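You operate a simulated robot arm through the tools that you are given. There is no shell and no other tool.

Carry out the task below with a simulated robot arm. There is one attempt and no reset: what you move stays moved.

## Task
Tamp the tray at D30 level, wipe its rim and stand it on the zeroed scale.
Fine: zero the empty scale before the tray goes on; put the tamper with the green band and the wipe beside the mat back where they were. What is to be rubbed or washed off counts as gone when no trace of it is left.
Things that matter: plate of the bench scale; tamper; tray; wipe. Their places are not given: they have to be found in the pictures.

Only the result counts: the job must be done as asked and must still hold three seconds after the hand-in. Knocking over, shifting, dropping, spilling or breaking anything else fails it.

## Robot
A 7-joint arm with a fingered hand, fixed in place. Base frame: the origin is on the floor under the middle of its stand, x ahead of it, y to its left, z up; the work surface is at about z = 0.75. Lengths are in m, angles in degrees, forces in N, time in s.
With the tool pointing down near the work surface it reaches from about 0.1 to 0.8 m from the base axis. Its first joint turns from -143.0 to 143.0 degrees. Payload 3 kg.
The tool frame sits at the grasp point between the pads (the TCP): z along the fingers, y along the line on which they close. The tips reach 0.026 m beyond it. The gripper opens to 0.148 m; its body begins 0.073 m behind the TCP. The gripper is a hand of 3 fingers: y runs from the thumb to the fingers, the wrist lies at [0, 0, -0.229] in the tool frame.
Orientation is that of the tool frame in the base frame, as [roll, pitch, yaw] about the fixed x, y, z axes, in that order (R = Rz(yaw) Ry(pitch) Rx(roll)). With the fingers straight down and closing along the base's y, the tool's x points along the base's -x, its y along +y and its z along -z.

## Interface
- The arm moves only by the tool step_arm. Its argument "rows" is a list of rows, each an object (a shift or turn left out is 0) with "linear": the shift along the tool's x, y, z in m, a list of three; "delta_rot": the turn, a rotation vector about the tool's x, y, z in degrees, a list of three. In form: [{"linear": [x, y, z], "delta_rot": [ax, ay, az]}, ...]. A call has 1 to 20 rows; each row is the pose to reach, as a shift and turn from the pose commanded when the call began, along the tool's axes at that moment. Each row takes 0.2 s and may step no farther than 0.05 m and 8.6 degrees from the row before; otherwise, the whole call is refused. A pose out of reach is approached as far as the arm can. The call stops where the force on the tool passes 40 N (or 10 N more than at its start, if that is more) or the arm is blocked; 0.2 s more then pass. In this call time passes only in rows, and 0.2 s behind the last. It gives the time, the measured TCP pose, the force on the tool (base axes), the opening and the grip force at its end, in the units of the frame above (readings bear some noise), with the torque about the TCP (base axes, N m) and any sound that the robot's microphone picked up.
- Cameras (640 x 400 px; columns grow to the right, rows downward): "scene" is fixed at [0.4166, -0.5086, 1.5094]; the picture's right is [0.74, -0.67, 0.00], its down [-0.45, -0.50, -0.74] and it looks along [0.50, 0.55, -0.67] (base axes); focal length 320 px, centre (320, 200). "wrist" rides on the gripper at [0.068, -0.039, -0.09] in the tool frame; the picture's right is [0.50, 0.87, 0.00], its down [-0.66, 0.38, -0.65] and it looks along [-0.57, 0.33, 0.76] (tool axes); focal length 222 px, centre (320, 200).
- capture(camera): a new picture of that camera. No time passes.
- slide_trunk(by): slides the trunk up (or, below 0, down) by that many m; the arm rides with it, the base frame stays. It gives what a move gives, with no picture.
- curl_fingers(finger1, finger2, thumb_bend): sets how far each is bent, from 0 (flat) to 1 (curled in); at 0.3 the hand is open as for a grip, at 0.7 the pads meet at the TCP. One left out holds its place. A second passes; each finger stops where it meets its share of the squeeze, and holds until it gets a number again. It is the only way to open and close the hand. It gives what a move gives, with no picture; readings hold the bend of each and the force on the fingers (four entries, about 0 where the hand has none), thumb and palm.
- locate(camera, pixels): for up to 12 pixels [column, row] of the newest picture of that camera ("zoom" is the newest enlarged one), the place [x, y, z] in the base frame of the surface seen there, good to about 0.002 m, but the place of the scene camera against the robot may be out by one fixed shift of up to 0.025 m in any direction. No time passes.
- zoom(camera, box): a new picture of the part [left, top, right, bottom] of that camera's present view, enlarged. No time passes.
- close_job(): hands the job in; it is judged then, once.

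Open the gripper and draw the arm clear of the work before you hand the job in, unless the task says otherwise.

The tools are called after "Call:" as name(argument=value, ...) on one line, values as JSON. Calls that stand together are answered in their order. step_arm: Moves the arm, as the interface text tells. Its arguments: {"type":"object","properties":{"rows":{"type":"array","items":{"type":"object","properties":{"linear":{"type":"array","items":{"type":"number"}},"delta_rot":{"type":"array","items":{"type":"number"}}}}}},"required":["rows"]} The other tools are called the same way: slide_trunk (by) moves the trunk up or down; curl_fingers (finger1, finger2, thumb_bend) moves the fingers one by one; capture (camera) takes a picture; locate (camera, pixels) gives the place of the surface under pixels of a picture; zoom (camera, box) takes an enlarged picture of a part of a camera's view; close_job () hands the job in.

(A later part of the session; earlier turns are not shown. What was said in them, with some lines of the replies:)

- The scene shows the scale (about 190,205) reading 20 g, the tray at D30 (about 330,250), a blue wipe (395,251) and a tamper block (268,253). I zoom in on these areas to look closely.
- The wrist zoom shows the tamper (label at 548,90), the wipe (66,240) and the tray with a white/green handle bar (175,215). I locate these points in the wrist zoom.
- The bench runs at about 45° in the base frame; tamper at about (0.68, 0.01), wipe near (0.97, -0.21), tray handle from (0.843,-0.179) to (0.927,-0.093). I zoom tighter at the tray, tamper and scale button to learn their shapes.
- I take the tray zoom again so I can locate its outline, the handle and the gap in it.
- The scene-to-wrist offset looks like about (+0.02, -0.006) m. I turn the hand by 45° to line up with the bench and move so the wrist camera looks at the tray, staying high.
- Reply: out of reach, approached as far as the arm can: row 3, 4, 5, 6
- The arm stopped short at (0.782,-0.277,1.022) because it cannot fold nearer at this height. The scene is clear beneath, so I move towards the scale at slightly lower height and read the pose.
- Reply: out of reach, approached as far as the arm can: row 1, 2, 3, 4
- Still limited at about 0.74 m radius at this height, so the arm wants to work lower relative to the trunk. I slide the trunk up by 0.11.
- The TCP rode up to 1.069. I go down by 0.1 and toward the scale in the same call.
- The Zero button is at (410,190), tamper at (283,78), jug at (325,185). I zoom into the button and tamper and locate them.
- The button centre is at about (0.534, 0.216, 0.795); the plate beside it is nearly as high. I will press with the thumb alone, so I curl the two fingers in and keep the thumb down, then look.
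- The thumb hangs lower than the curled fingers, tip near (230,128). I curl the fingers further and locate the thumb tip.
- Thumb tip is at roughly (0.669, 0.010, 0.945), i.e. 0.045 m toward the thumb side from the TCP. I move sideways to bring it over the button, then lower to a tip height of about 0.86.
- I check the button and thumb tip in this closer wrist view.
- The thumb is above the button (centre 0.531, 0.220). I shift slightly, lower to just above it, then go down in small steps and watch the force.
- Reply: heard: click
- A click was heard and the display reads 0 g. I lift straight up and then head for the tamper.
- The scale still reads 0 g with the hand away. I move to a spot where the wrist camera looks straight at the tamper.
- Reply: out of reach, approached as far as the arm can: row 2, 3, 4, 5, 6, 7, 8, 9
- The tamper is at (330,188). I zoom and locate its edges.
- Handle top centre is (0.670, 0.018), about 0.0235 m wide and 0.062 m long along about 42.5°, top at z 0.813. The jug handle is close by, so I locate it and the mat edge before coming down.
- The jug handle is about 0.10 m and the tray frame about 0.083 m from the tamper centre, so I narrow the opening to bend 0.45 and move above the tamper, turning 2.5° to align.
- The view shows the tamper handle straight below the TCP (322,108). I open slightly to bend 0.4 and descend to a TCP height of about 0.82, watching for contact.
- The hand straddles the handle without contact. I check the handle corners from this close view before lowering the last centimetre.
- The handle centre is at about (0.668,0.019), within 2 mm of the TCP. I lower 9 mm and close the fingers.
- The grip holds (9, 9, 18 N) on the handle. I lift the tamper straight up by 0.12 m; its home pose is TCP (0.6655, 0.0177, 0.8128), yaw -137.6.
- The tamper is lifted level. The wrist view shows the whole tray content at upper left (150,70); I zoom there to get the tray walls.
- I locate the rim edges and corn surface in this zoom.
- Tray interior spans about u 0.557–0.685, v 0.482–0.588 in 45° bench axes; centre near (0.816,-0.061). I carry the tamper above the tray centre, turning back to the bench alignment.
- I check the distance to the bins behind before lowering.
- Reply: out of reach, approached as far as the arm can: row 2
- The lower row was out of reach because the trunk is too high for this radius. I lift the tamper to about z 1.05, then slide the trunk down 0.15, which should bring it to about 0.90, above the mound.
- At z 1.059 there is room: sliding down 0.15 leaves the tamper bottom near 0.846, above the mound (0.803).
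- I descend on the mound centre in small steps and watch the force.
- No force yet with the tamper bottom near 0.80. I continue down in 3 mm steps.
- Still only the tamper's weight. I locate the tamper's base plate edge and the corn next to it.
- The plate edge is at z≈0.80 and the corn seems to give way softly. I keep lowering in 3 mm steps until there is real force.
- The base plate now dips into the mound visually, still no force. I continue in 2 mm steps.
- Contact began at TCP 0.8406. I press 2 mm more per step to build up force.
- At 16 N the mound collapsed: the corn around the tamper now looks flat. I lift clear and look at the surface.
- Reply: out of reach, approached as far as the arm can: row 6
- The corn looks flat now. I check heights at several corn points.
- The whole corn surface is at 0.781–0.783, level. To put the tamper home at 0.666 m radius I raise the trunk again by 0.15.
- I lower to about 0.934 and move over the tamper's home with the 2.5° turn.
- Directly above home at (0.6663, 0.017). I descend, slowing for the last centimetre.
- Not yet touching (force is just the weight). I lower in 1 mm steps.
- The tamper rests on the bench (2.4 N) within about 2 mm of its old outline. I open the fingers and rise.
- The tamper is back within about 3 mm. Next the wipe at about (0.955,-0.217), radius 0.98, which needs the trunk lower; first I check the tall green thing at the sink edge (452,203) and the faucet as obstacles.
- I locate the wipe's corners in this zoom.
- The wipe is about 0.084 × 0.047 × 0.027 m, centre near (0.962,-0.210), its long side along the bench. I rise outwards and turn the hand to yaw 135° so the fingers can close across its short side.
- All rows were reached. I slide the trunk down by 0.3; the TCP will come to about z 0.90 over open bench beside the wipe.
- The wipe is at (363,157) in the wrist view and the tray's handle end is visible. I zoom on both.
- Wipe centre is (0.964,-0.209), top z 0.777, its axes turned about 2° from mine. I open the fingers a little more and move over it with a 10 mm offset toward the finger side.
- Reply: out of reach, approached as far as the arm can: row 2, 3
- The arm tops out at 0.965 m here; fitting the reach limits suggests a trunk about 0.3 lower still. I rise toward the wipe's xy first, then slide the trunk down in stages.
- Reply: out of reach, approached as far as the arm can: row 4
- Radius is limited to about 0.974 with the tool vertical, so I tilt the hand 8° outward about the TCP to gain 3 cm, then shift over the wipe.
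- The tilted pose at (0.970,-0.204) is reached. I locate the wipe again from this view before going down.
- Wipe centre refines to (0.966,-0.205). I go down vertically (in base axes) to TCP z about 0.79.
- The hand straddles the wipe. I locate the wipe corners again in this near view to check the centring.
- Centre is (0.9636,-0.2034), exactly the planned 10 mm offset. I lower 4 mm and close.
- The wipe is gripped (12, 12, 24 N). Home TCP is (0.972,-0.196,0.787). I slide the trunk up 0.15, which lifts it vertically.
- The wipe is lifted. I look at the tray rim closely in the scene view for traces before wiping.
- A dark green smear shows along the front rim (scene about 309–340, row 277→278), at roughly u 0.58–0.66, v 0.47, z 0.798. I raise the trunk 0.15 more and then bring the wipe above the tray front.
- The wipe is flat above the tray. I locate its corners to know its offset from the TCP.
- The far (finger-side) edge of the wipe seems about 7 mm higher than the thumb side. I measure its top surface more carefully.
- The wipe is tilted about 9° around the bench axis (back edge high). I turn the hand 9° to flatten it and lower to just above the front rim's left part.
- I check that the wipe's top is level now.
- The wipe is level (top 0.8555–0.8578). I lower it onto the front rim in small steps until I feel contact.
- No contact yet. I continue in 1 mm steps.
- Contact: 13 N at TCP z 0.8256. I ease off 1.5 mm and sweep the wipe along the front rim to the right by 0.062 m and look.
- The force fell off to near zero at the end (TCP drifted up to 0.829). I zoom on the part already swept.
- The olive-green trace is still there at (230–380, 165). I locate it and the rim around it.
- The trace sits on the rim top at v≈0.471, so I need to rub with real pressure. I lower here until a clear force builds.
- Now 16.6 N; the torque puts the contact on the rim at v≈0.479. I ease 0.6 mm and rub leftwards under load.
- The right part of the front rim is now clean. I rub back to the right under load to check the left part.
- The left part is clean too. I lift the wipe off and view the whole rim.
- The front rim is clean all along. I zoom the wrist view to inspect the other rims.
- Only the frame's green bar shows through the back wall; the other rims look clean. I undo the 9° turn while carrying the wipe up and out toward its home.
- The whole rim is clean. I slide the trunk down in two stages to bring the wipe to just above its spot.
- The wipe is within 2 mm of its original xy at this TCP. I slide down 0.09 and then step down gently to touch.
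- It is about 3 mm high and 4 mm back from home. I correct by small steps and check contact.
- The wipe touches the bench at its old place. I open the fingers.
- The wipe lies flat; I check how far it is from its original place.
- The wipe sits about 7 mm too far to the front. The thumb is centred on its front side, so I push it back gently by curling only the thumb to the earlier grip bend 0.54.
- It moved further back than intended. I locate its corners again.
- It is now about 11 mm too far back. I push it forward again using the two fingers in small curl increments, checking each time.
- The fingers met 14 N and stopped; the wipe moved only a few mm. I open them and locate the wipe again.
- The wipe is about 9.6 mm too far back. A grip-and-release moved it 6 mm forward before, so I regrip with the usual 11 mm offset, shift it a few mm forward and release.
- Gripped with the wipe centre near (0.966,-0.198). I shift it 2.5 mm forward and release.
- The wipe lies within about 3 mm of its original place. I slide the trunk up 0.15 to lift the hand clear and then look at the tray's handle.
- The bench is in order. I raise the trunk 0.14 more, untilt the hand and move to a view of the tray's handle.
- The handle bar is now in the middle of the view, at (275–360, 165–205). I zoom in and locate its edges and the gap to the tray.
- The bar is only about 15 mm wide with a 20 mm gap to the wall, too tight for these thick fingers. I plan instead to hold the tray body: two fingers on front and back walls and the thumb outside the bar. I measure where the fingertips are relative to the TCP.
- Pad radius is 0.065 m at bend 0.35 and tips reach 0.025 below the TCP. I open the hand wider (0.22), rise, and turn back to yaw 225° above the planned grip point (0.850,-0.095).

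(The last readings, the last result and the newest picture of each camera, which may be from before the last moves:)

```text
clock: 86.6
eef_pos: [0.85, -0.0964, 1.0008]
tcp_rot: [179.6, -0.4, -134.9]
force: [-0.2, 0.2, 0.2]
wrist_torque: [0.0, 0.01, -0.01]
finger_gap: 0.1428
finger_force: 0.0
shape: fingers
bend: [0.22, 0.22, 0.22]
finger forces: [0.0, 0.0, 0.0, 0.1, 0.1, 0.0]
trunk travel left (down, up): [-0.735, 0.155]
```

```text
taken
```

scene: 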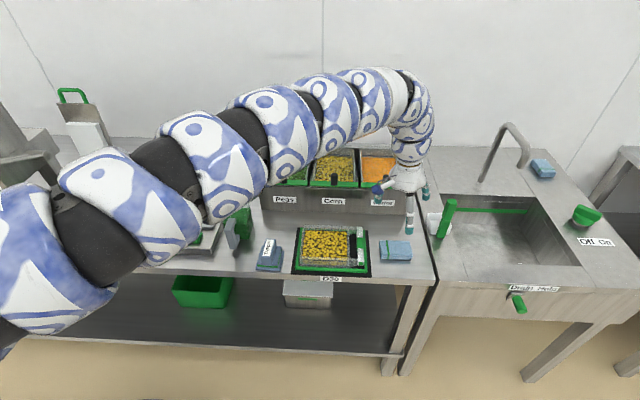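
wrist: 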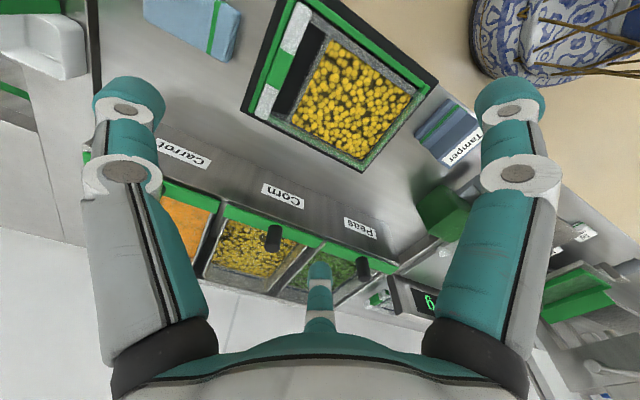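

I have the whole tray in view. I zoom in to locate its outer walls precisely from this pose.

Call:
zoom(camera="wrist", box=[230, 0, 450, 180])

```text
2.22 times, centred on (340, 90) of wrist
```

zoom: 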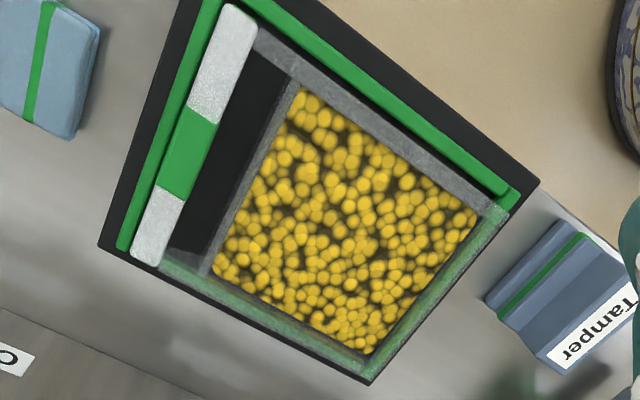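

Call:
locate(camera="zoom", pixels=[[365, 375], [372, 358], [488, 208], [500, 212], [478, 212], [350, 100], [365, 85], [255, 320], [262, 305], [268, 292], [440, 280], [425, 270]])

Call:
locate(camera="zoom", pixels=[[400, 125], [395, 135], [385, 140], [410, 118], [230, 308], [235, 298], [240, 288], [300, 335], [305, 325], [310, 345], [150, 180], [195, 150]])

```text
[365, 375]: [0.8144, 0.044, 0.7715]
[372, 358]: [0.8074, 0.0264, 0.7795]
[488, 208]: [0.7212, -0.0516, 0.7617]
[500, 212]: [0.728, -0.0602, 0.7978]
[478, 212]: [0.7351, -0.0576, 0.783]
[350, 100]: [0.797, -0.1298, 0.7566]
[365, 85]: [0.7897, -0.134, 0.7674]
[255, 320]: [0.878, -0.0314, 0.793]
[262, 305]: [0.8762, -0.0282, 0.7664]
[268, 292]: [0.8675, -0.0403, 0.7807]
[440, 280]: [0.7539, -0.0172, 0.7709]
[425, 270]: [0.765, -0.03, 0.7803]
```

```text
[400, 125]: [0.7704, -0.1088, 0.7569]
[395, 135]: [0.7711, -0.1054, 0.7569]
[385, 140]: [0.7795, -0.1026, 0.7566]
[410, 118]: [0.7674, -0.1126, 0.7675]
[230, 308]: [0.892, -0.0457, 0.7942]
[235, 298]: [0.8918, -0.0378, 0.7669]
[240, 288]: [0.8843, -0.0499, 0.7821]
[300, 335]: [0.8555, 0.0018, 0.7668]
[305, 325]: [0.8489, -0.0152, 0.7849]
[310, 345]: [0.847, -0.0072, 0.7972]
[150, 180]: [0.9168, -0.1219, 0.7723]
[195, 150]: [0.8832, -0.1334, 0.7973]
```

Walls: front outer v≈0.472, back outer v≈0.598, bar outer u≈0.7275. I bring the thumb in to 0.30 to stay clear of the wipe, slide the trunk down 0.06 and start descending.

Call:
curl_fingers(thumb_bend=0.3)

Call:
slide_trunk(by=-0.06)

Call:
step_arm(rows=[{"linear": [-0.0015, 0.0005, 0.04]}, {"linear": [-0.0015, 0.0005, 0.08]}])

Call:
capture(camera="wrist")

Call:
zoom(camera="scene", box=[280, 160, 408, 290])

```text
clock: 87.6
eef_pos: [0.8513, -0.0969, 1.0006]
tcp_rot: [179.8, -0.3, -135.0]
force: [-0.2, 1.1, -0.5]
wrist_torque: [0.0, 0.02, 0.01]
finger_gap: 0.1352
finger_force: 0.0
shape: fingers
bend: [0.22, 0.22, 0.3]
finger forces: [0.0, 0.0, 0.0, 0.1, 0.0, 0.0]
trunk travel left (down, up): [-0.735, 0.155]
```

```text
clock: 88.6
eef_pos: [0.8511, -0.0972, 0.9403]
tcp_rot: [179.8, -0.3, -134.9]
force: [0.0, 0.6, -0.2]
wrist_torque: [0.0, 0.01, 0.01]
finger_gap: 0.1351
finger_force: 0.1
shape: fingers
bend: [0.22, 0.22, 0.3]
finger forces: [0.1, 0.1, 0.1, 0.0, 0.0, 0.0]
trunk travel left (down, up): [-0.675, 0.215]
```

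```text
clock: 89.2
eef_pos: [0.8495, -0.0949, 0.8583]
tcp_rot: [179.8, -0.3, -135.2]
force: [0.1, -0.6, -0.2]
wrist_torque: [0.0, 0.03, 0.03]
finger_gap: 0.135
finger_force: 0.1
shape: fingers
bend: [0.22, 0.22, 0.3]
finger forces: [0.0, 0.1, 0.0, 0.0, 0.0, 0.1]
trunk travel left (down, up): [-0.675, 0.215]
```

```text
taken
```

wrist: 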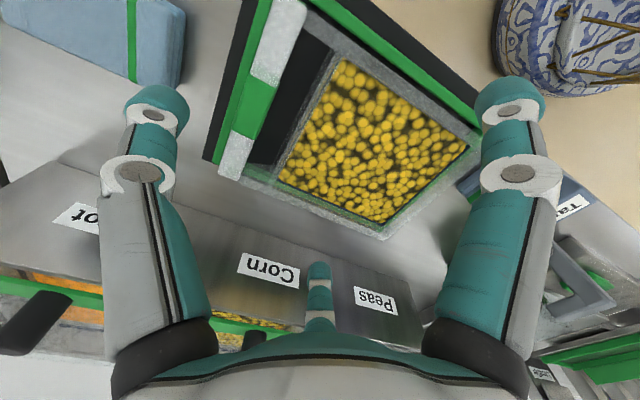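

```text
3.08 times, centred on (344, 225) of scene
```

zoom: 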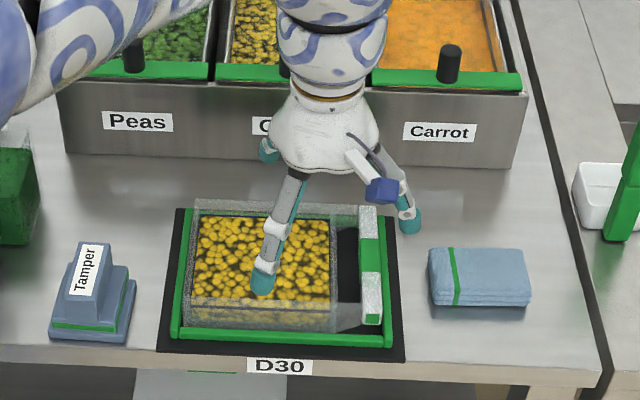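

I verify finger tip positions and tray edges in this closer view before going lower.

Call:
locate(camera="wrist", pixels=[[490, 95], [500, 108], [485, 118], [318, 263], [320, 272], [150, 92], [170, 100], [178, 110]])

Call:
zoom(camera="wrist", box=[200, 0, 500, 250])

```text
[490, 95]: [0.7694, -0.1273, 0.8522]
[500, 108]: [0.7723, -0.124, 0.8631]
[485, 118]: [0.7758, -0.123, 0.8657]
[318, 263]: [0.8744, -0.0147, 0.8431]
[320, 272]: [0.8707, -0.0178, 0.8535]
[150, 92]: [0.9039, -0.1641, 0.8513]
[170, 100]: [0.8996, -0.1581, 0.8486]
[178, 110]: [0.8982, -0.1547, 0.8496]
```

```text
1.60 times, centred on (350, 125) of wrist
```

zoom: 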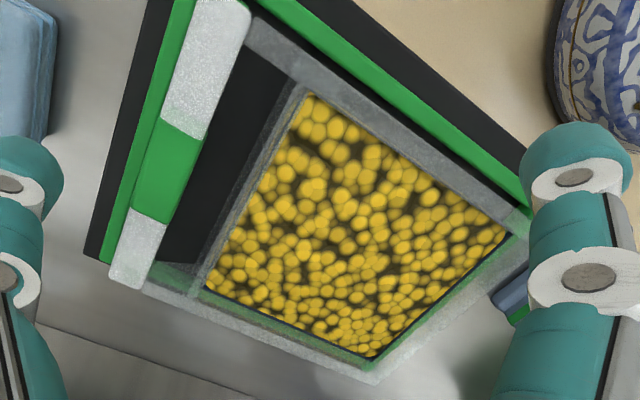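

Call:
locate(camera="zoom", pixels=[[265, 348], [262, 338], [268, 325], [330, 375], [200, 315], [395, 128], [388, 138], [380, 148], [300, 60], [292, 70], [450, 300], [240, 10]])

```text
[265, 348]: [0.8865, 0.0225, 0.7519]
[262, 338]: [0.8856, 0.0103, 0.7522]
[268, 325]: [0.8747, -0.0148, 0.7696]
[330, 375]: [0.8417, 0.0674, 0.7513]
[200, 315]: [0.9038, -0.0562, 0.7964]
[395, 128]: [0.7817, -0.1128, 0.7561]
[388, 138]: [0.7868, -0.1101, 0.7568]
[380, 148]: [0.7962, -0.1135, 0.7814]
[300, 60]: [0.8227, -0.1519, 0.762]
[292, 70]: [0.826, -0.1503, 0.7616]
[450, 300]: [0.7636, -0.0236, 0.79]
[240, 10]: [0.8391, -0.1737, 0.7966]
```

Corn edges give a tray centre at v≈0.536, so I shift 2.5 mm back and go down to TCP z 0.802, watching the force.

Call:
step_arm(rows=[{"linear": [-0.0025, 0.0, 0.025]}, {"linear": [-0.0025, 0.0, 0.042]}, {"linear": [-0.0025, 0.0, 0.05]}, {"linear": [-0.0025, 0.0, 0.056]}])

Call:
capture(camera="wrist")

Call:
zoom(camera="scene", box=[280, 180, 392, 290])

```text
clock: 90.2
eef_pos: [0.8508, -0.0951, 0.8053]
tcp_rot: [179.9, -0.3, -134.9]
force: [0.1, -0.7, -0.5]
wrist_torque: [0.03, -0.01, 0.0]
finger_gap: 0.1352
finger_force: 0.1
shape: fingers
bend: [0.22, 0.22, 0.3]
finger forces: [0.0, 0.1, 0.0, 0.0, 0.0, 0.0]
trunk travel left (down, up): [-0.675, 0.215]
```

```text
taken
```

wrist: 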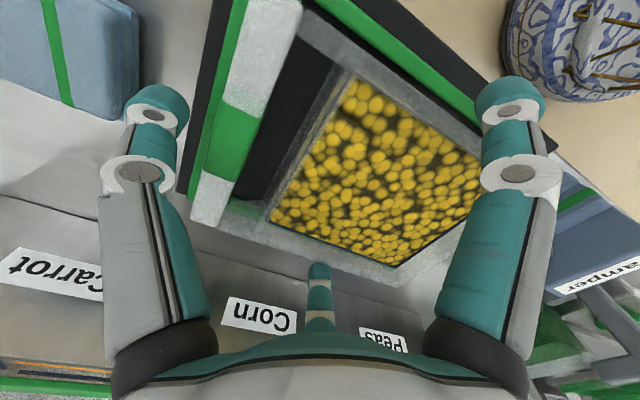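

```text
3.64 times, centred on (336, 235) of scene
```

zoom: 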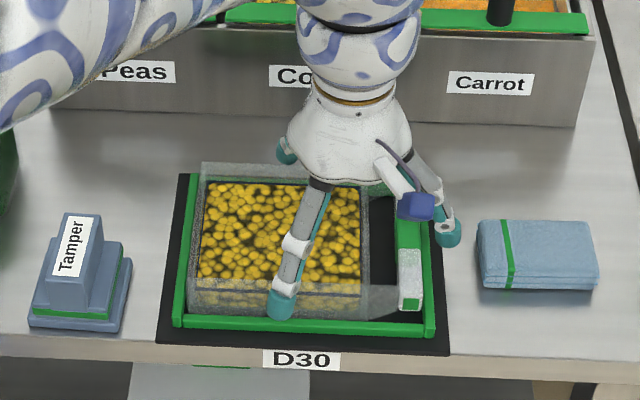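

The fingers straddle the front and back walls and the thumb is outside the bar. I lower 4 mm and close fingers 1 and 2 onto the walls.

Call:
step_arm(rows=[{"linear": [0.0, 0.0, 0.002]}, {"linear": [0.0, 0.0, 0.004]}])

Call:
curl_fingers(finger1=0.29, finger2=0.29)

Call:
zoom(camera="scene", box=[280, 180, 392, 290])

```text
clock: 90.8
eef_pos: [0.8517, -0.0935, 0.8006]
tcp_rot: [179.8, -0.3, -134.9]
force: [0.2, -0.1, -0.6]
wrist_torque: [0.02, -0.01, -0.02]
finger_gap: 0.135
finger_force: 0.0
shape: fingers
bend: [0.22, 0.22, 0.3]
finger forces: [0.0, 0.0, 0.1, 0.0, 0.1, 0.0]
trunk travel left (down, up): [-0.675, 0.215]
```

```text
clock: 91.8
eef_pos: [0.8502, -0.0935, 0.7998]
tcp_rot: [179.7, -0.4, -135.0]
force: [-0.6, 0.4, 0.9]
wrist_torque: [0.03, 0.05, 0.01]
finger_gap: 0.1316
finger_force: 0.7
shape: fingers
bend: [0.26, 0.27, 0.3]
finger forces: [1.1, 0.4, 0.0, 0.0, 0.0, 0.0]
trunk travel left (down, up): [-0.675, 0.215]
```

```text
3.64 times, centred on (336, 235) of scene
```

zoom: 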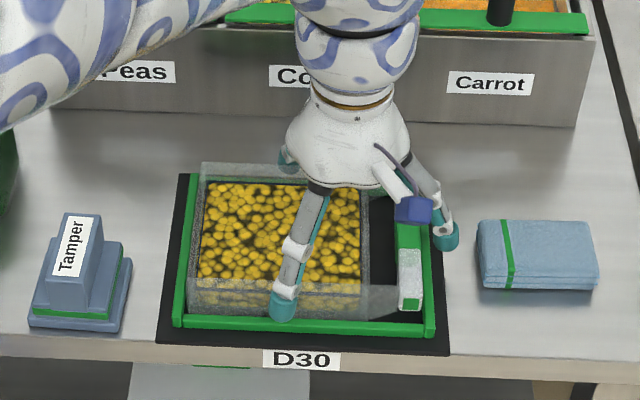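

Fingers touch at bend 0.26–0.27 with light force. I bring the thumb toward the bar and tighten the fingers.

Call:
curl_fingers(finger1=0.4, finger2=0.4, thumb_bend=0.36)

Call:
zoom(camera="scene", box=[280, 180, 392, 290])

Call:
capture(camera="wrist")

```text
clock: 92.8
eef_pos: [0.8512, -0.0932, 0.7999]
tcp_rot: [179.8, -0.4, -134.9]
force: [-1.4, 2.3, 5.7]
wrist_torque: [0.13, 0.24, -0.01]
finger_gap: 0.1186
finger_force: 11.0
shape: fingers
bend: [0.3, 0.31, 0.35]
finger forces: [9.8, 9.9, 0.1, 0.0, 1.8, 0.1]
trunk travel left (down, up): [-0.675, 0.215]
```

```text
3.64 times, centred on (336, 235) of scene
```

zoom: 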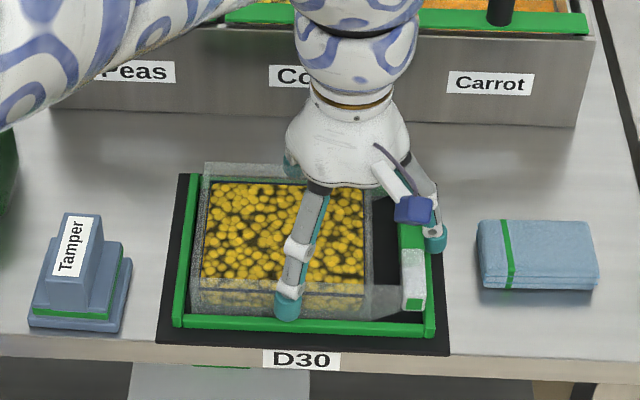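

```text
taken
```

wrist: 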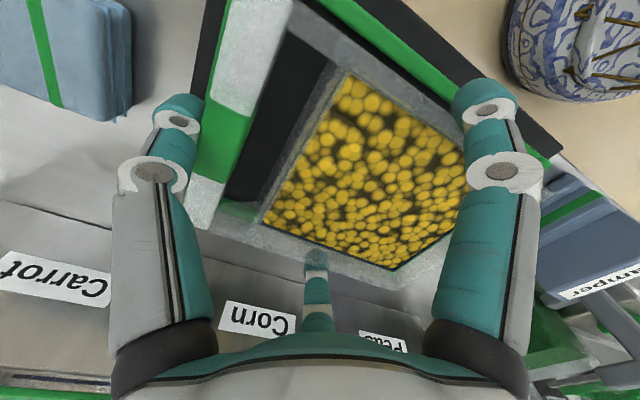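

The three-point hold forms: 9.8, 9.9 N on the walls and 1.8 N on the bar. I tighten a bit more.

Call:
curl_fingers(finger1=0.55, finger2=0.55, thumb_bend=0.42)

Call:
zoom(camera="scene", box=[280, 180, 392, 290])

```text
clock: 93.8
eef_pos: [0.8511, -0.0933, 0.7999]
tcp_rot: [179.8, -0.2, -135.0]
force: [3.8, -0.9, 5.8]
wrist_torque: [-0.07, -0.07, 0.02]
finger_gap: 0.117
finger_force: 16.9
shape: fingers
bend: [0.29, 0.31, 0.38]
finger forces: [11.6, 12.4, 0.1, 0.0, 10.8, 0.0]
trunk travel left (down, up): [-0.675, 0.215]
```

```text
3.64 times, centred on (336, 235) of scene
```

zoom: 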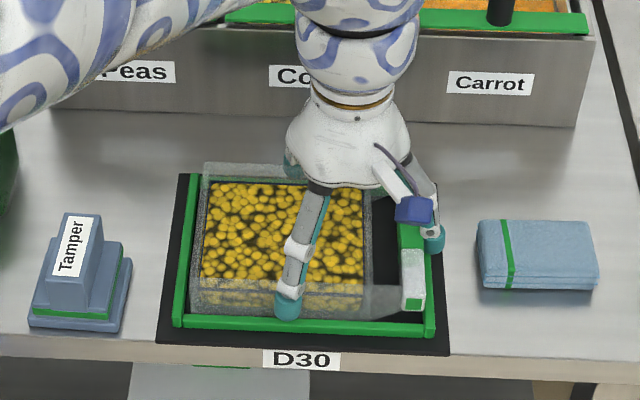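

All three carry load evenly (11.6, 12.4, 10.8 N). I lift by 15 mm slowly and check that the tray comes level.

Call:
step_arm(rows=[{"linear": [0, 0, -0.004]}, {"linear": [0, 0, -0.009]}, {"linear": [0, 0, -0.015]}])

Call:
zoom(camera="scene", box=[280, 180, 392, 290])

Call:
capture(camera="wrist")

```text
clock: 94.6
eef_pos: [0.8518, -0.0931, 0.8154]
tcp_rot: [179.8, -0.3, -135.0]
force: [-0.1, 0.4, -2.4]
wrist_torque: [-0.07, -0.03, 0.0]
finger_gap: 0.1168
finger_force: 16.9
shape: fingers
bend: [0.29, 0.31, 0.38]
finger forces: [11.9, 12.2, 0.0, 0.0, 9.2, 0.0]
trunk travel left (down, up): [-0.675, 0.215]
```

```text
3.64 times, centred on (336, 235) of scene
```

zoom: 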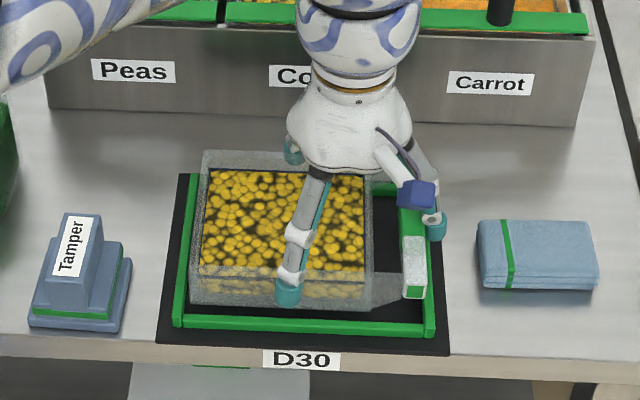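

```text
taken
```

wrist: 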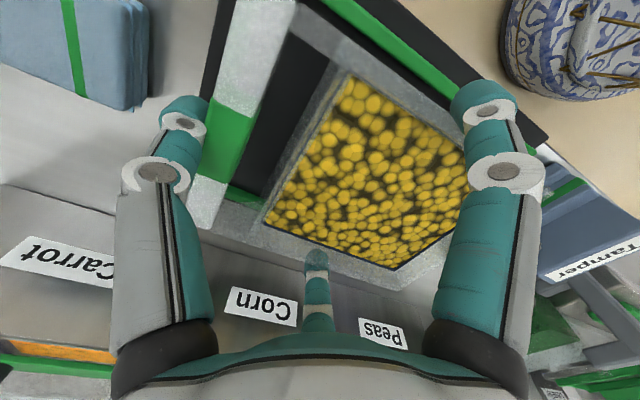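

The tray lifts with about 2 N of weight. I check its level with a few rim and bar points.

Call:
locate(camera="zoom", pixels=[[215, 157], [350, 160], [412, 225], [410, 270], [240, 190], [340, 190], [220, 255], [340, 255], [225, 272], [350, 275]])

Call:
locate(camera="wrist", pixels=[[350, 100], [300, 190], [290, 220], [380, 250], [440, 200], [400, 150], [240, 100], [265, 30]])

```text
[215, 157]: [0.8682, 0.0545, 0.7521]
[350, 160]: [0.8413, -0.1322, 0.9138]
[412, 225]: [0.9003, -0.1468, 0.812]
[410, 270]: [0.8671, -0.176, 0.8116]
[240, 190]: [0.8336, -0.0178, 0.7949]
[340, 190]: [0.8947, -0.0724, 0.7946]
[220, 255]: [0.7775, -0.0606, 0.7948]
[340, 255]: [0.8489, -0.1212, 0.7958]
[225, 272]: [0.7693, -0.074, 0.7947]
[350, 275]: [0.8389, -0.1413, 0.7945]
```

```text
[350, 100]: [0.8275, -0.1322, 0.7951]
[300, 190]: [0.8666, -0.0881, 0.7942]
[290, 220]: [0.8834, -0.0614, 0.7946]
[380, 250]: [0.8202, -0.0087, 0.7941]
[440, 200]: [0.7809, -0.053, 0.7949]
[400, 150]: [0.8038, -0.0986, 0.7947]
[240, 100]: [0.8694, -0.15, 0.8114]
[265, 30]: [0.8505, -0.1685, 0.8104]
```

The corn plane is level at 0.7945 all over. I lift the tray with the trunk by 0.2, then study the scale plate.

Call:
slide_trunk(by=0.2)

Call:
capture(camera="scene")

Call:
zoom(camera="scene", box=[90, 130, 282, 280])

```text
clock: 96.8
eef_pos: [0.8527, -0.0929, 1.0143]
tcp_rot: [179.8, -0.3, -135.0]
force: [0.0, 0.5, -2.1]
wrist_torque: [-0.1, -0.09, -0.03]
finger_gap: 0.1168
finger_force: 16.1
shape: fingers
bend: [0.29, 0.31, 0.38]
finger forces: [12.0, 12.0, 0.0, 0.1, 9.1, 0.0]
trunk travel left (down, up): [-0.875, 0.015]
```

```text
taken
```

scene: 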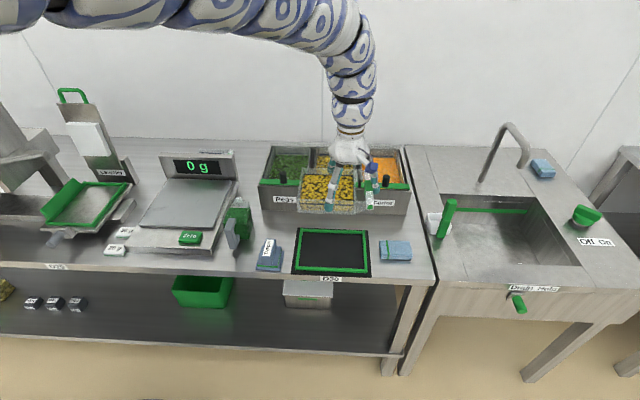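

```text
2.67 times, centred on (186, 205) of scene
```

zoom: 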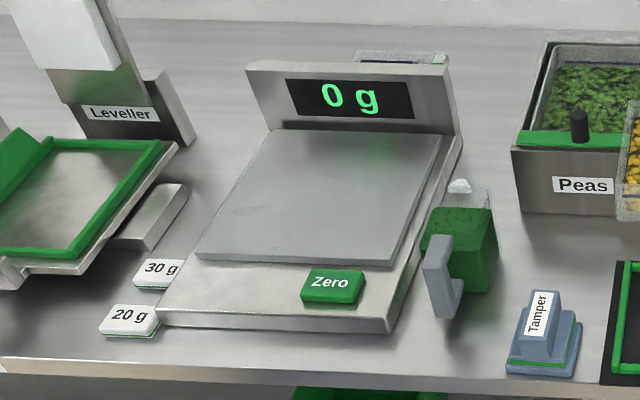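

The scale reads 0 g with its plate empty. I locate the plate corners, display panel and jug.

Call:
locate(camera="zoom", pixels=[[202, 254], [388, 260], [434, 142], [276, 134], [318, 198], [250, 65], [448, 75], [350, 95], [436, 240], [460, 182], [330, 278], [420, 225]])

Call:
locate(camera="zoom", pixels=[[470, 210], [490, 215], [485, 190], [160, 165], [185, 185], [150, 230], [160, 270], [180, 135], [130, 90], [445, 130]])

```text
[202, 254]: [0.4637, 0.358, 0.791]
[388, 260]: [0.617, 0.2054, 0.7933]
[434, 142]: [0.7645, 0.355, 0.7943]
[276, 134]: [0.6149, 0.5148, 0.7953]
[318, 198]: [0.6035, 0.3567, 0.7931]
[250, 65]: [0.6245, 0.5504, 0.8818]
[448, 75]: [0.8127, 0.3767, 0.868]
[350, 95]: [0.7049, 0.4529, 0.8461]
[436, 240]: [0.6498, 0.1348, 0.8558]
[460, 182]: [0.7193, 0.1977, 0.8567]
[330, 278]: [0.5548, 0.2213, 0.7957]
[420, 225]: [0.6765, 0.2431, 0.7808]
```

```text
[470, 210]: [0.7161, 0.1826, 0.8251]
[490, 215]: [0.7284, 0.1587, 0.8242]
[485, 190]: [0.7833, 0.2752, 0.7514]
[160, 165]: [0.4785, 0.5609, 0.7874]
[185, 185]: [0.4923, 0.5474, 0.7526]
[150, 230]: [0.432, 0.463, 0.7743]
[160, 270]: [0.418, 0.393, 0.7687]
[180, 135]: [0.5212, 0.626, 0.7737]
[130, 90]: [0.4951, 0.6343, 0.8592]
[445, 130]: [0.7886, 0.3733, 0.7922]
```

Plate spans about u 0.052–0.270, v 0.576–0.790 (true), z 0.793. I carry the tray in a slow straight line to above the plate, TCP target (0.620,0.337,0.945).

Call:
step_arm(rows=[{"linear": [-0.0087, 0.0293, 0.0043]}, {"linear": [-0.0175, 0.0586, 0.0087]}, {"linear": [-0.0262, 0.0879, 0.013]}, {"linear": [-0.0349, 0.1172, 0.0173]}, {"linear": [-0.0437, 0.1465, 0.0217]}, {"linear": [-0.0524, 0.1758, 0.026]}, {"linear": [-0.0611, 0.2051, 0.0303]}, {"linear": [-0.0699, 0.2344, 0.0347]}, {"linear": [-0.0786, 0.2637, 0.039]}, {"linear": [-0.0873, 0.293, 0.0433]}, {"linear": [-0.0961, 0.3222, 0.0476]}, {"linear": [-0.1048, 0.3515, 0.052]}, {"linear": [-0.1135, 0.3808, 0.0563]}, {"linear": [-0.1223, 0.4101, 0.0606]}, {"linear": [-0.131, 0.4394, 0.065]}, {"linear": [-0.1397, 0.4687, 0.0693]}])

Call:
capture(camera="scene")

Call:
capture(camera="wrist")

```text
clock: 100.2
eef_pos: [0.6213, 0.3355, 0.9468]
tcp_rot: [180.0, -0.2, -135.1]
force: [-0.7, -0.4, -3.1]
wrist_torque: [-0.05, -0.07, 0.02]
finger_gap: 0.116
finger_force: 16.0
shape: fingers
bend: [0.29, 0.31, 0.38]
finger forces: [11.5, 11.8, 0.1, 0.1, 8.7, 0.0]
trunk travel left (down, up): [-0.875, 0.015]
```

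```text
taken
```

scene: 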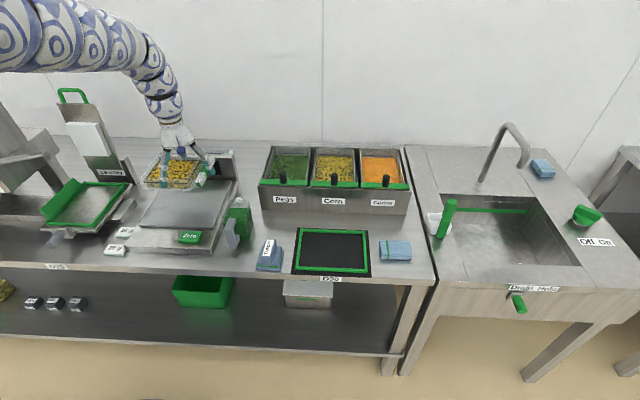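

```text
taken
```

wrist: 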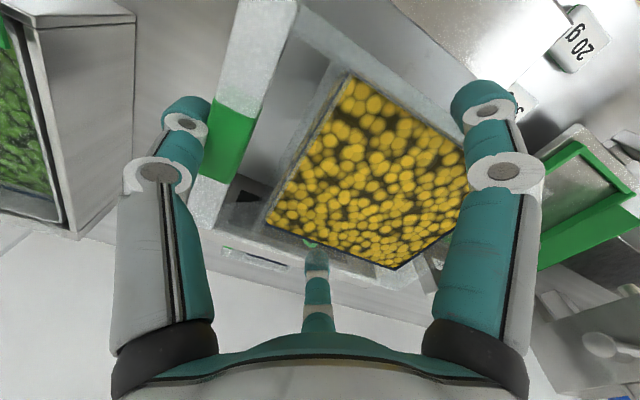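

The tray is above the plate region. I zoom to see clearances to the display and the leveller.

Call:
zoom(camera="scene", box=[110, 110, 270, 260])

```text
2.67 times, centred on (190, 185) of scene
```

zoom: 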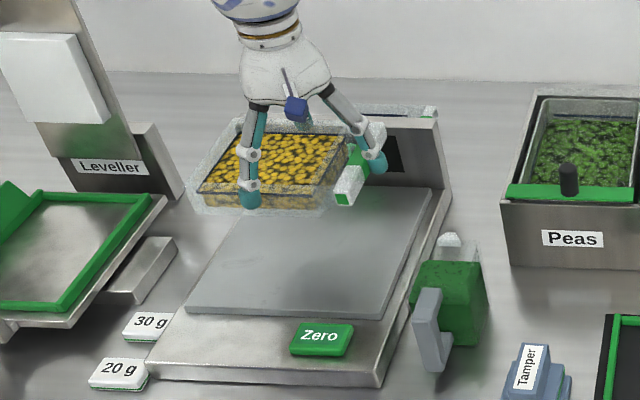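

Clearances are fine. I lower the tray toward the plate, slowly near the end.

Call:
step_arm(rows=[{"linear": [0, 0, 0.025]}, {"linear": [0, 0, 0.05]}, {"linear": [0, 0, 0.075]}, {"linear": [0, 0, 0.092]}, {"linear": [0, 0, 0.1]}])

Call:
zoom(camera="scene", box=[110, 110, 270, 260])

```text
clock: 101.4
eef_pos: [0.6005, 0.3189, 0.882]
tcp_rot: [179.8, -0.4, -135.0]
force: [0.1, -0.7, -2.7]
wrist_torque: [-0.06, -0.06, -0.01]
finger_gap: 0.1153
finger_force: 16.2
shape: fingers
bend: [0.3, 0.31, 0.38]
finger forces: [11.9, 12.0, 0.0, 0.0, 8.8, 0.1]
out of reach, approached as far as the arm can: row 2, 3, 4, 5
trunk travel left (down, up): [-0.875, 0.015]
```

```text
2.67 times, centred on (190, 185) of scene
```

zoom: 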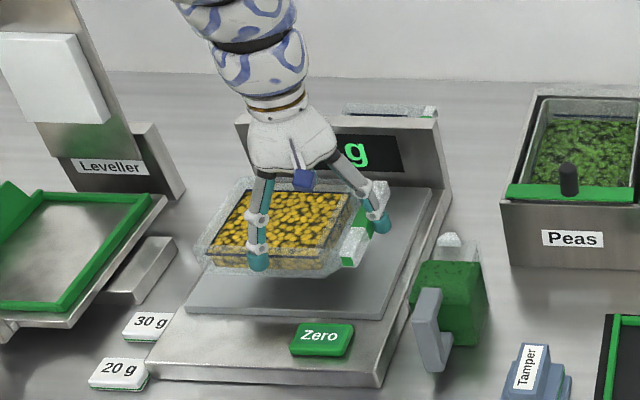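

The lower pose was out of reach at this trunk height; the tray is still level at z 0.882 over the plate. I go back up and out, then lower with the trunk instead.

Call:
step_arm(rows=[{"linear": [-0.004, -0.0005, -0.025]}, {"linear": [-0.011, -0.001, -0.05]}, {"linear": [-0.019, -0.002, -0.072]}, {"linear": [-0.0264, -0.003, -0.093]}])

```text
clock: 102.4
eef_pos: [0.6218, 0.3357, 0.9736]
tcp_rot: [179.8, -0.2, -135.0]
force: [0.1, 0.6, -2.4]
wrist_torque: [-0.05, -0.1, -0.03]
finger_gap: 0.1151
finger_force: 14.9
shape: fingers
bend: [0.3, 0.31, 0.38]
finger forces: [11.3, 11.6, 0.0, 0.0, 7.6, 0.0]
trunk travel left (down, up): [-0.875, 0.015]
```

At (0.622,0.336,0.974). I slide the trunk down 0.11, which leaves the tray about 27 mm above the plate.

Call:
slide_trunk(by=-0.11)

Call:
zoom(camera="scene", box=[110, 110, 270, 260])

Call:
capture(camera="wrist")

```text
clock: 103.8
eef_pos: [0.6216, 0.3344, 0.8619]
tcp_rot: [179.7, -0.4, -135.1]
force: [0.3, 0.3, -2.5]
wrist_torque: [-0.06, -0.07, 0.03]
finger_gap: 0.1153
finger_force: 15.2
shape: fingers
bend: [0.3, 0.31, 0.38]
finger forces: [11.4, 11.5, 0.0, 0.0, 7.6, 0.0]
trunk travel left (down, up): [-0.765, 0.125]
```

```text
2.67 times, centred on (190, 185) of scene
```

zoom: 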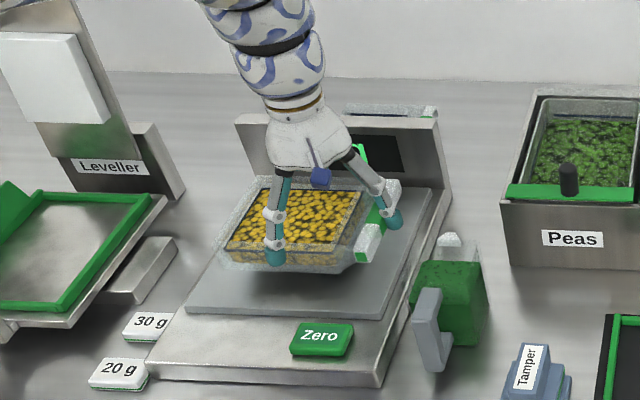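

```text
taken
```

wrist: 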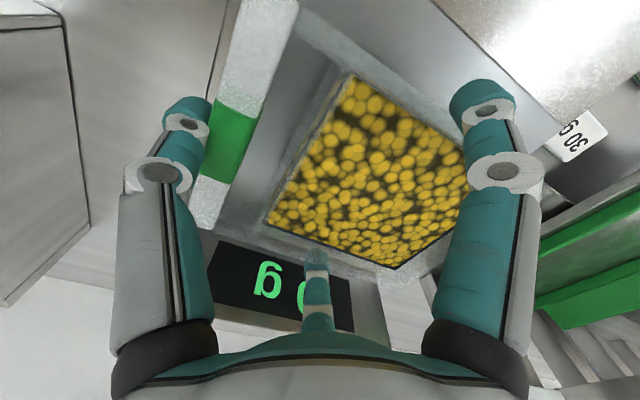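

The tray hovers centred on the plate; the display still shows 0 g. I step down slowly until it touches.

Call:
step_arm(rows=[{"linear": [0, 0, 0.01]}, {"linear": [0, 0, 0.018]}, {"linear": [0, 0, 0.022]}, {"linear": [0, 0, 0.024]}])

Call:
zoom(camera="scene", box=[110, 110, 270, 260])

```text
clock: 104.8
eef_pos: [0.6211, 0.3359, 0.84]
tcp_rot: [179.8, -0.3, -135.0]
force: [1.0, 0.3, -1.8]
wrist_torque: [-0.03, 0.03, -0.03]
finger_gap: 0.1153
finger_force: 14.5
shape: fingers
bend: [0.3, 0.31, 0.38]
finger forces: [11.1, 11.6, 0.0, 0.1, 7.7, 0.0]
trunk travel left (down, up): [-0.765, 0.125]
```

```text
2.67 times, centred on (190, 185) of scene
```

zoom: 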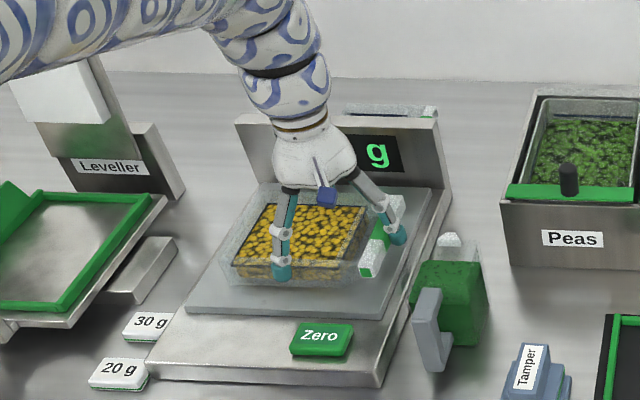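

Almost there (force still about the weight). I continue in 1 mm steps.

Call:
step_arm(rows=[{"linear": [0, 0, 0.001]}, {"linear": [0, 0, 0.002]}, {"linear": [0, 0, 0.003]}])

Call:
zoom(camera="scene", box=[150, 140, 246, 230])

```text
clock: 105.6
eef_pos: [0.6213, 0.3358, 0.8372]
tcp_rot: [179.8, -0.1, -135.0]
force: [1.0, -3.4, 15.8]
wrist_torque: [-0.1, 0.24, -0.07]
finger_gap: 0.1153
finger_force: 14.9
shape: fingers
bend: [0.29, 0.31, 0.38]
finger forces: [11.5, 10.8, 0.1, 0.0, 9.1, 0.0]
trunk travel left (down, up): [-0.765, 0.125]
```

```text
4.44 times, centred on (198, 185) of scene
```

zoom: 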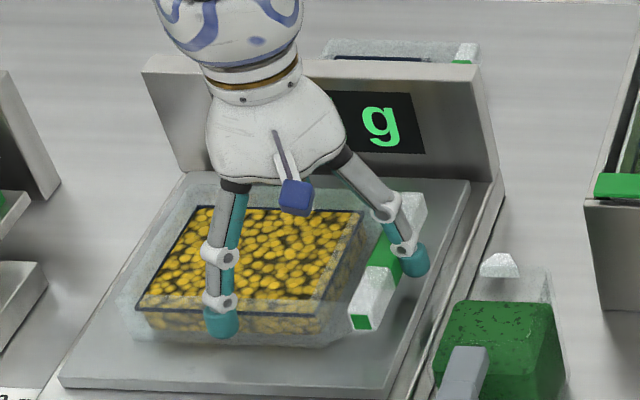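

The tray is on the plate (15.8 N upward). I ease up 1.2 mm to unload, then open thumb and fingers.

Call:
step_arm(rows=[{"linear": [0, 0, -0.0012]}])

Call:
curl_fingers(finger1=0.27, finger2=0.27, thumb_bend=0.34)

Call:
zoom(camera="scene", box=[150, 140, 246, 230])

```text
clock: 106.0
eef_pos: [0.6215, 0.3351, 0.8369]
tcp_rot: [179.8, -0.3, -135.0]
force: [1.3, -1.3, 9.0]
wrist_torque: [-0.04, 0.19, -0.03]
finger_gap: 0.115
finger_force: 15.8
shape: fingers
bend: [0.29, 0.31, 0.38]
finger forces: [10.8, 11.6, 0.0, 0.0, 8.7, 0.0]
trunk travel left (down, up): [-0.765, 0.125]
```

```text
clock: 107.0
eef_pos: [0.6203, 0.3367, 0.8374]
tcp_rot: [179.8, -0.3, -135.1]
force: [-1.0, 0.2, 0.0]
wrist_torque: [-0.02, -0.04, 0.04]
finger_gap: 0.1242
finger_force: 0.1
shape: fingers
bend: [0.26, 0.27, 0.34]
finger forces: [0.9, 0.2, 0.1, 0.0, 0.0, 0.0]
trunk travel left (down, up): [-0.765, 0.125]
```

```text
4.44 times, centred on (198, 185) of scene
```

zoom: 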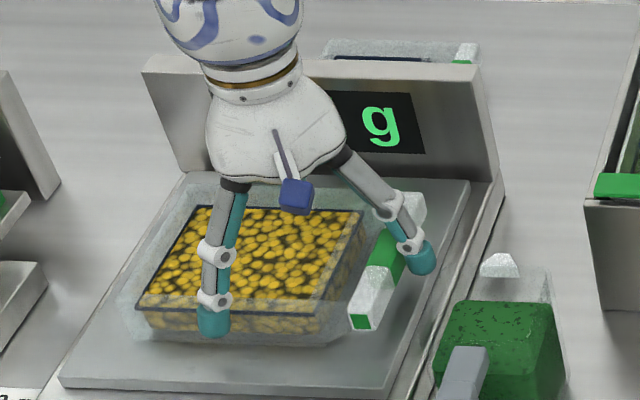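

Released with almost no contact. I open a bit wider, then rise straight up.

Call:
curl_fingers(finger1=0.2, finger2=0.2, thumb_bend=0.3)

Call:
step_arm(rows=[{"linear": [0, 0, -0.01]}, {"linear": [0, 0, -0.03]}, {"linear": [0, 0, -0.06]}, {"linear": [0, 0, -0.1]}])

Call:
zoom(camera="scene", box=[110, 110, 270, 260])

Call:
capture(camera="wrist")

```text
clock: 108.0
eef_pos: [0.6213, 0.3365, 0.8377]
tcp_rot: [179.8, -0.4, -135.0]
force: [-0.6, 0.0, 0.2]
wrist_torque: [0.01, 0.01, -0.03]
finger_gap: 0.1368
finger_force: 0.1
shape: fingers
bend: [0.2, 0.2, 0.3]
finger forces: [0.0, 0.0, 0.1, 0.0, 0.0, 0.0]
trunk travel left (down, up): [-0.765, 0.125]
```

```text
clock: 109.0
eef_pos: [0.6202, 0.3367, 0.9399]
tcp_rot: [179.7, -0.4, -135.1]
force: [0.5, -1.3, -0.3]
wrist_torque: [-0.03, 0.01, 0.01]
finger_gap: 0.137
finger_force: 0.0
shape: fingers
bend: [0.2, 0.2, 0.3]
finger forces: [0.0, 0.0, 0.1, 0.1, 0.1, 0.0]
trunk travel left (down, up): [-0.765, 0.125]
```

```text
2.67 times, centred on (190, 185) of scene
```

zoom: 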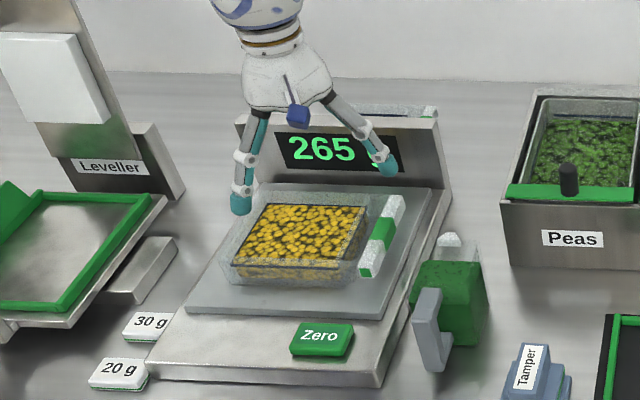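

```text
taken
```

wrist: 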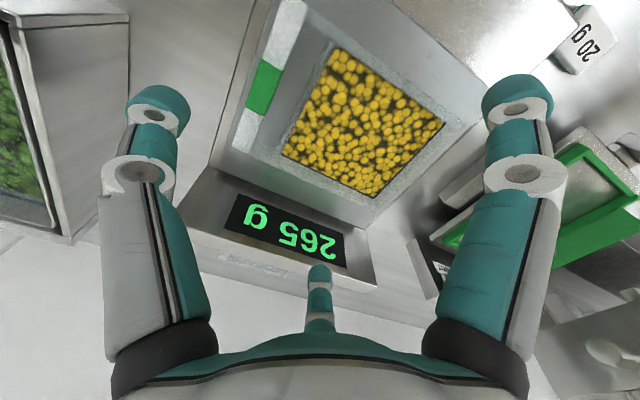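

The scale reads 265 g with the tray standing on it. I check the rim closely from this view and the positions of tamper and wipe.

Call:
zoom(camera="wrist", box=[220, 0, 460, 220])

Call:
zoom(camera="scene", box=[160, 180, 224, 220])

Call:
zoom(camera="scene", box=[370, 230, 434, 270])

Call:
zoom(camera="scene", box=[220, 220, 300, 280])

```text
1.82 times, centred on (340, 110) of wrist
```

zoom: 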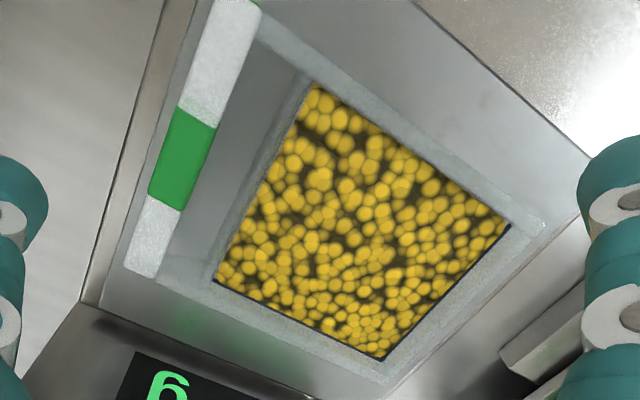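

```text
10.00 times, centred on (192, 200) of scene
```

zoom: 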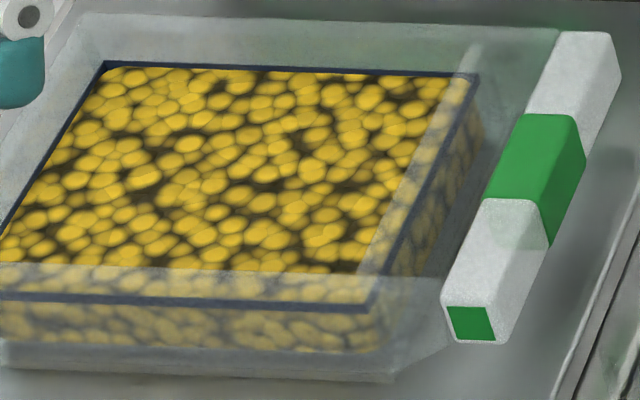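

```text
10.00 times, centred on (402, 250) of scene
```

zoom: 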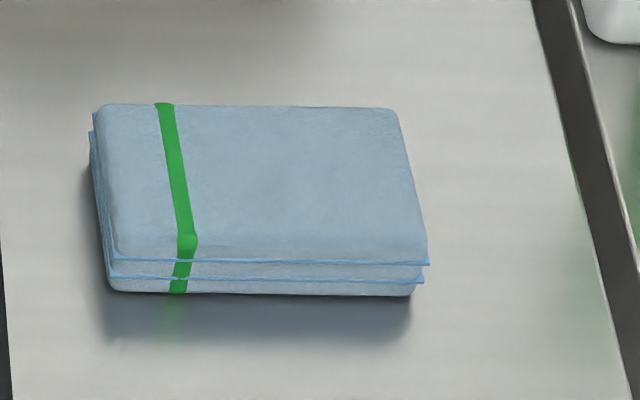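

```text
6.67 times, centred on (260, 250) of scene
```

zoom: 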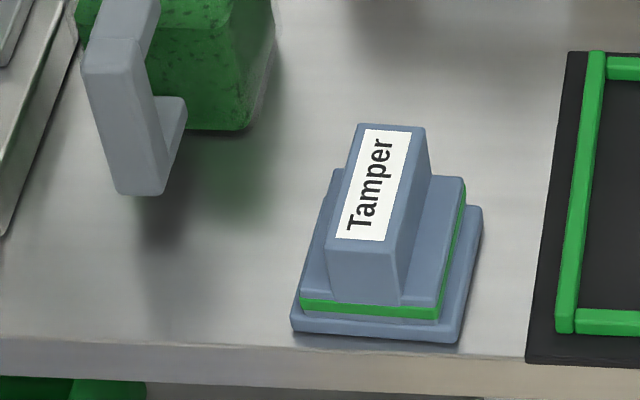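

The rim is clean, the wipe is back within about 3 mm and the tamper within about 4 mm. I open the hand to its rest opening and raise the arm clear with the trunk.

Call:
slide_trunk(by=0.12)

Call:
curl_fingers(finger1=0.3, finger2=0.3, thumb_bend=0.3)

Call:
capture(camera="scene")

Call:
zoom(camera="scene", box=[110, 130, 270, 260])

```text
clock: 110.5
eef_pos: [0.6205, 0.3357, 1.0599]
tcp_rot: [179.9, -0.2, -135.0]
force: [-1.5, -0.2, -0.7]
wrist_torque: [0.01, -0.01, 0.02]
finger_gap: 0.1369
finger_force: 0.0
shape: fingers
bend: [0.2, 0.2, 0.3]
finger forces: [0.0, 0.0, 0.1, 0.1, 0.1, 0.0]
trunk travel left (down, up): [-0.885, 0.005]
```

```text
clock: 111.5
eef_pos: [0.6206, 0.336, 1.0597]
tcp_rot: [179.8, -0.3, -135.0]
force: [-0.4, 0.3, 0.1]
wrist_torque: [0.02, -0.01, 0.01]
finger_gap: 0.1274
finger_force: 0.1
shape: fingers
bend: [0.3, 0.3, 0.3]
finger forces: [0.0, 0.1, 0.0, 0.0, 0.0, 0.0]
trunk travel left (down, up): [-0.885, 0.005]
```

```text
taken
```

scene: 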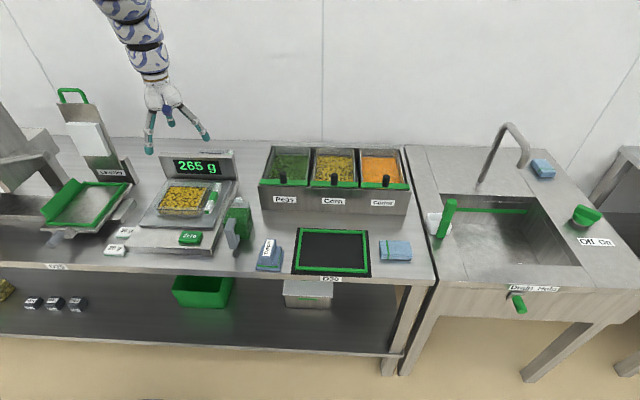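

```text
3.08 times, centred on (190, 195) of scene
```

zoom: 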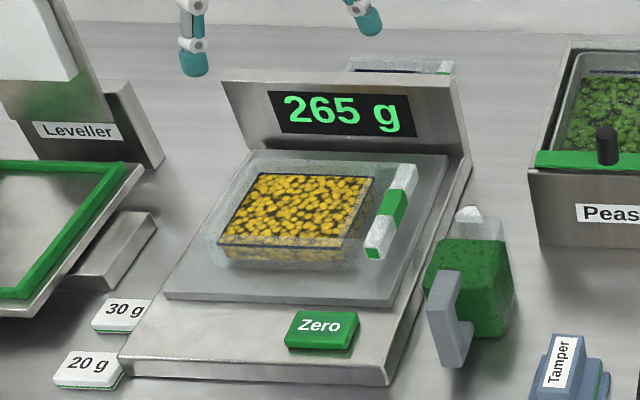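

The scale shows 265 g with the levelled, wiped tray standing on it, the tamper and wipe are back in place, and the arm is clear and open. I hand the job in.

Call:
close_job()

```text
The job is handed in.
```

The tray from D30 is tamped level, its rim is wiped clean, and it stands on the scale, which I zeroed first. I have handed the job in.

- **Scale:** It read 20 g empty at the start. After I pressed Zero it showed 0 g, and it now reads 265 g with the tray on it.
- **Tamping:** One press in the centre flattened the mound. The whole corn surface measured within about 2 mm afterwards.
- **Rim:** I only saw a smear along the front rim. I rubbed it off, and close views show no trace of it or of anything on the other three sides. I wiped the front rim only, since the others looked clean.
- **Tamper and wipe:** Both are back, the tamper within about 4 mm (turned a few degrees) and the wipe within about 3 mm. The wipe took two corrections to get there.

The gap behind the tray's handle was too narrow for the fingers. I carried the tray by its front and back walls, with the thumb against the bar. In the last pictures nothing else looks moved. The hand is open and raised clear of the bench.
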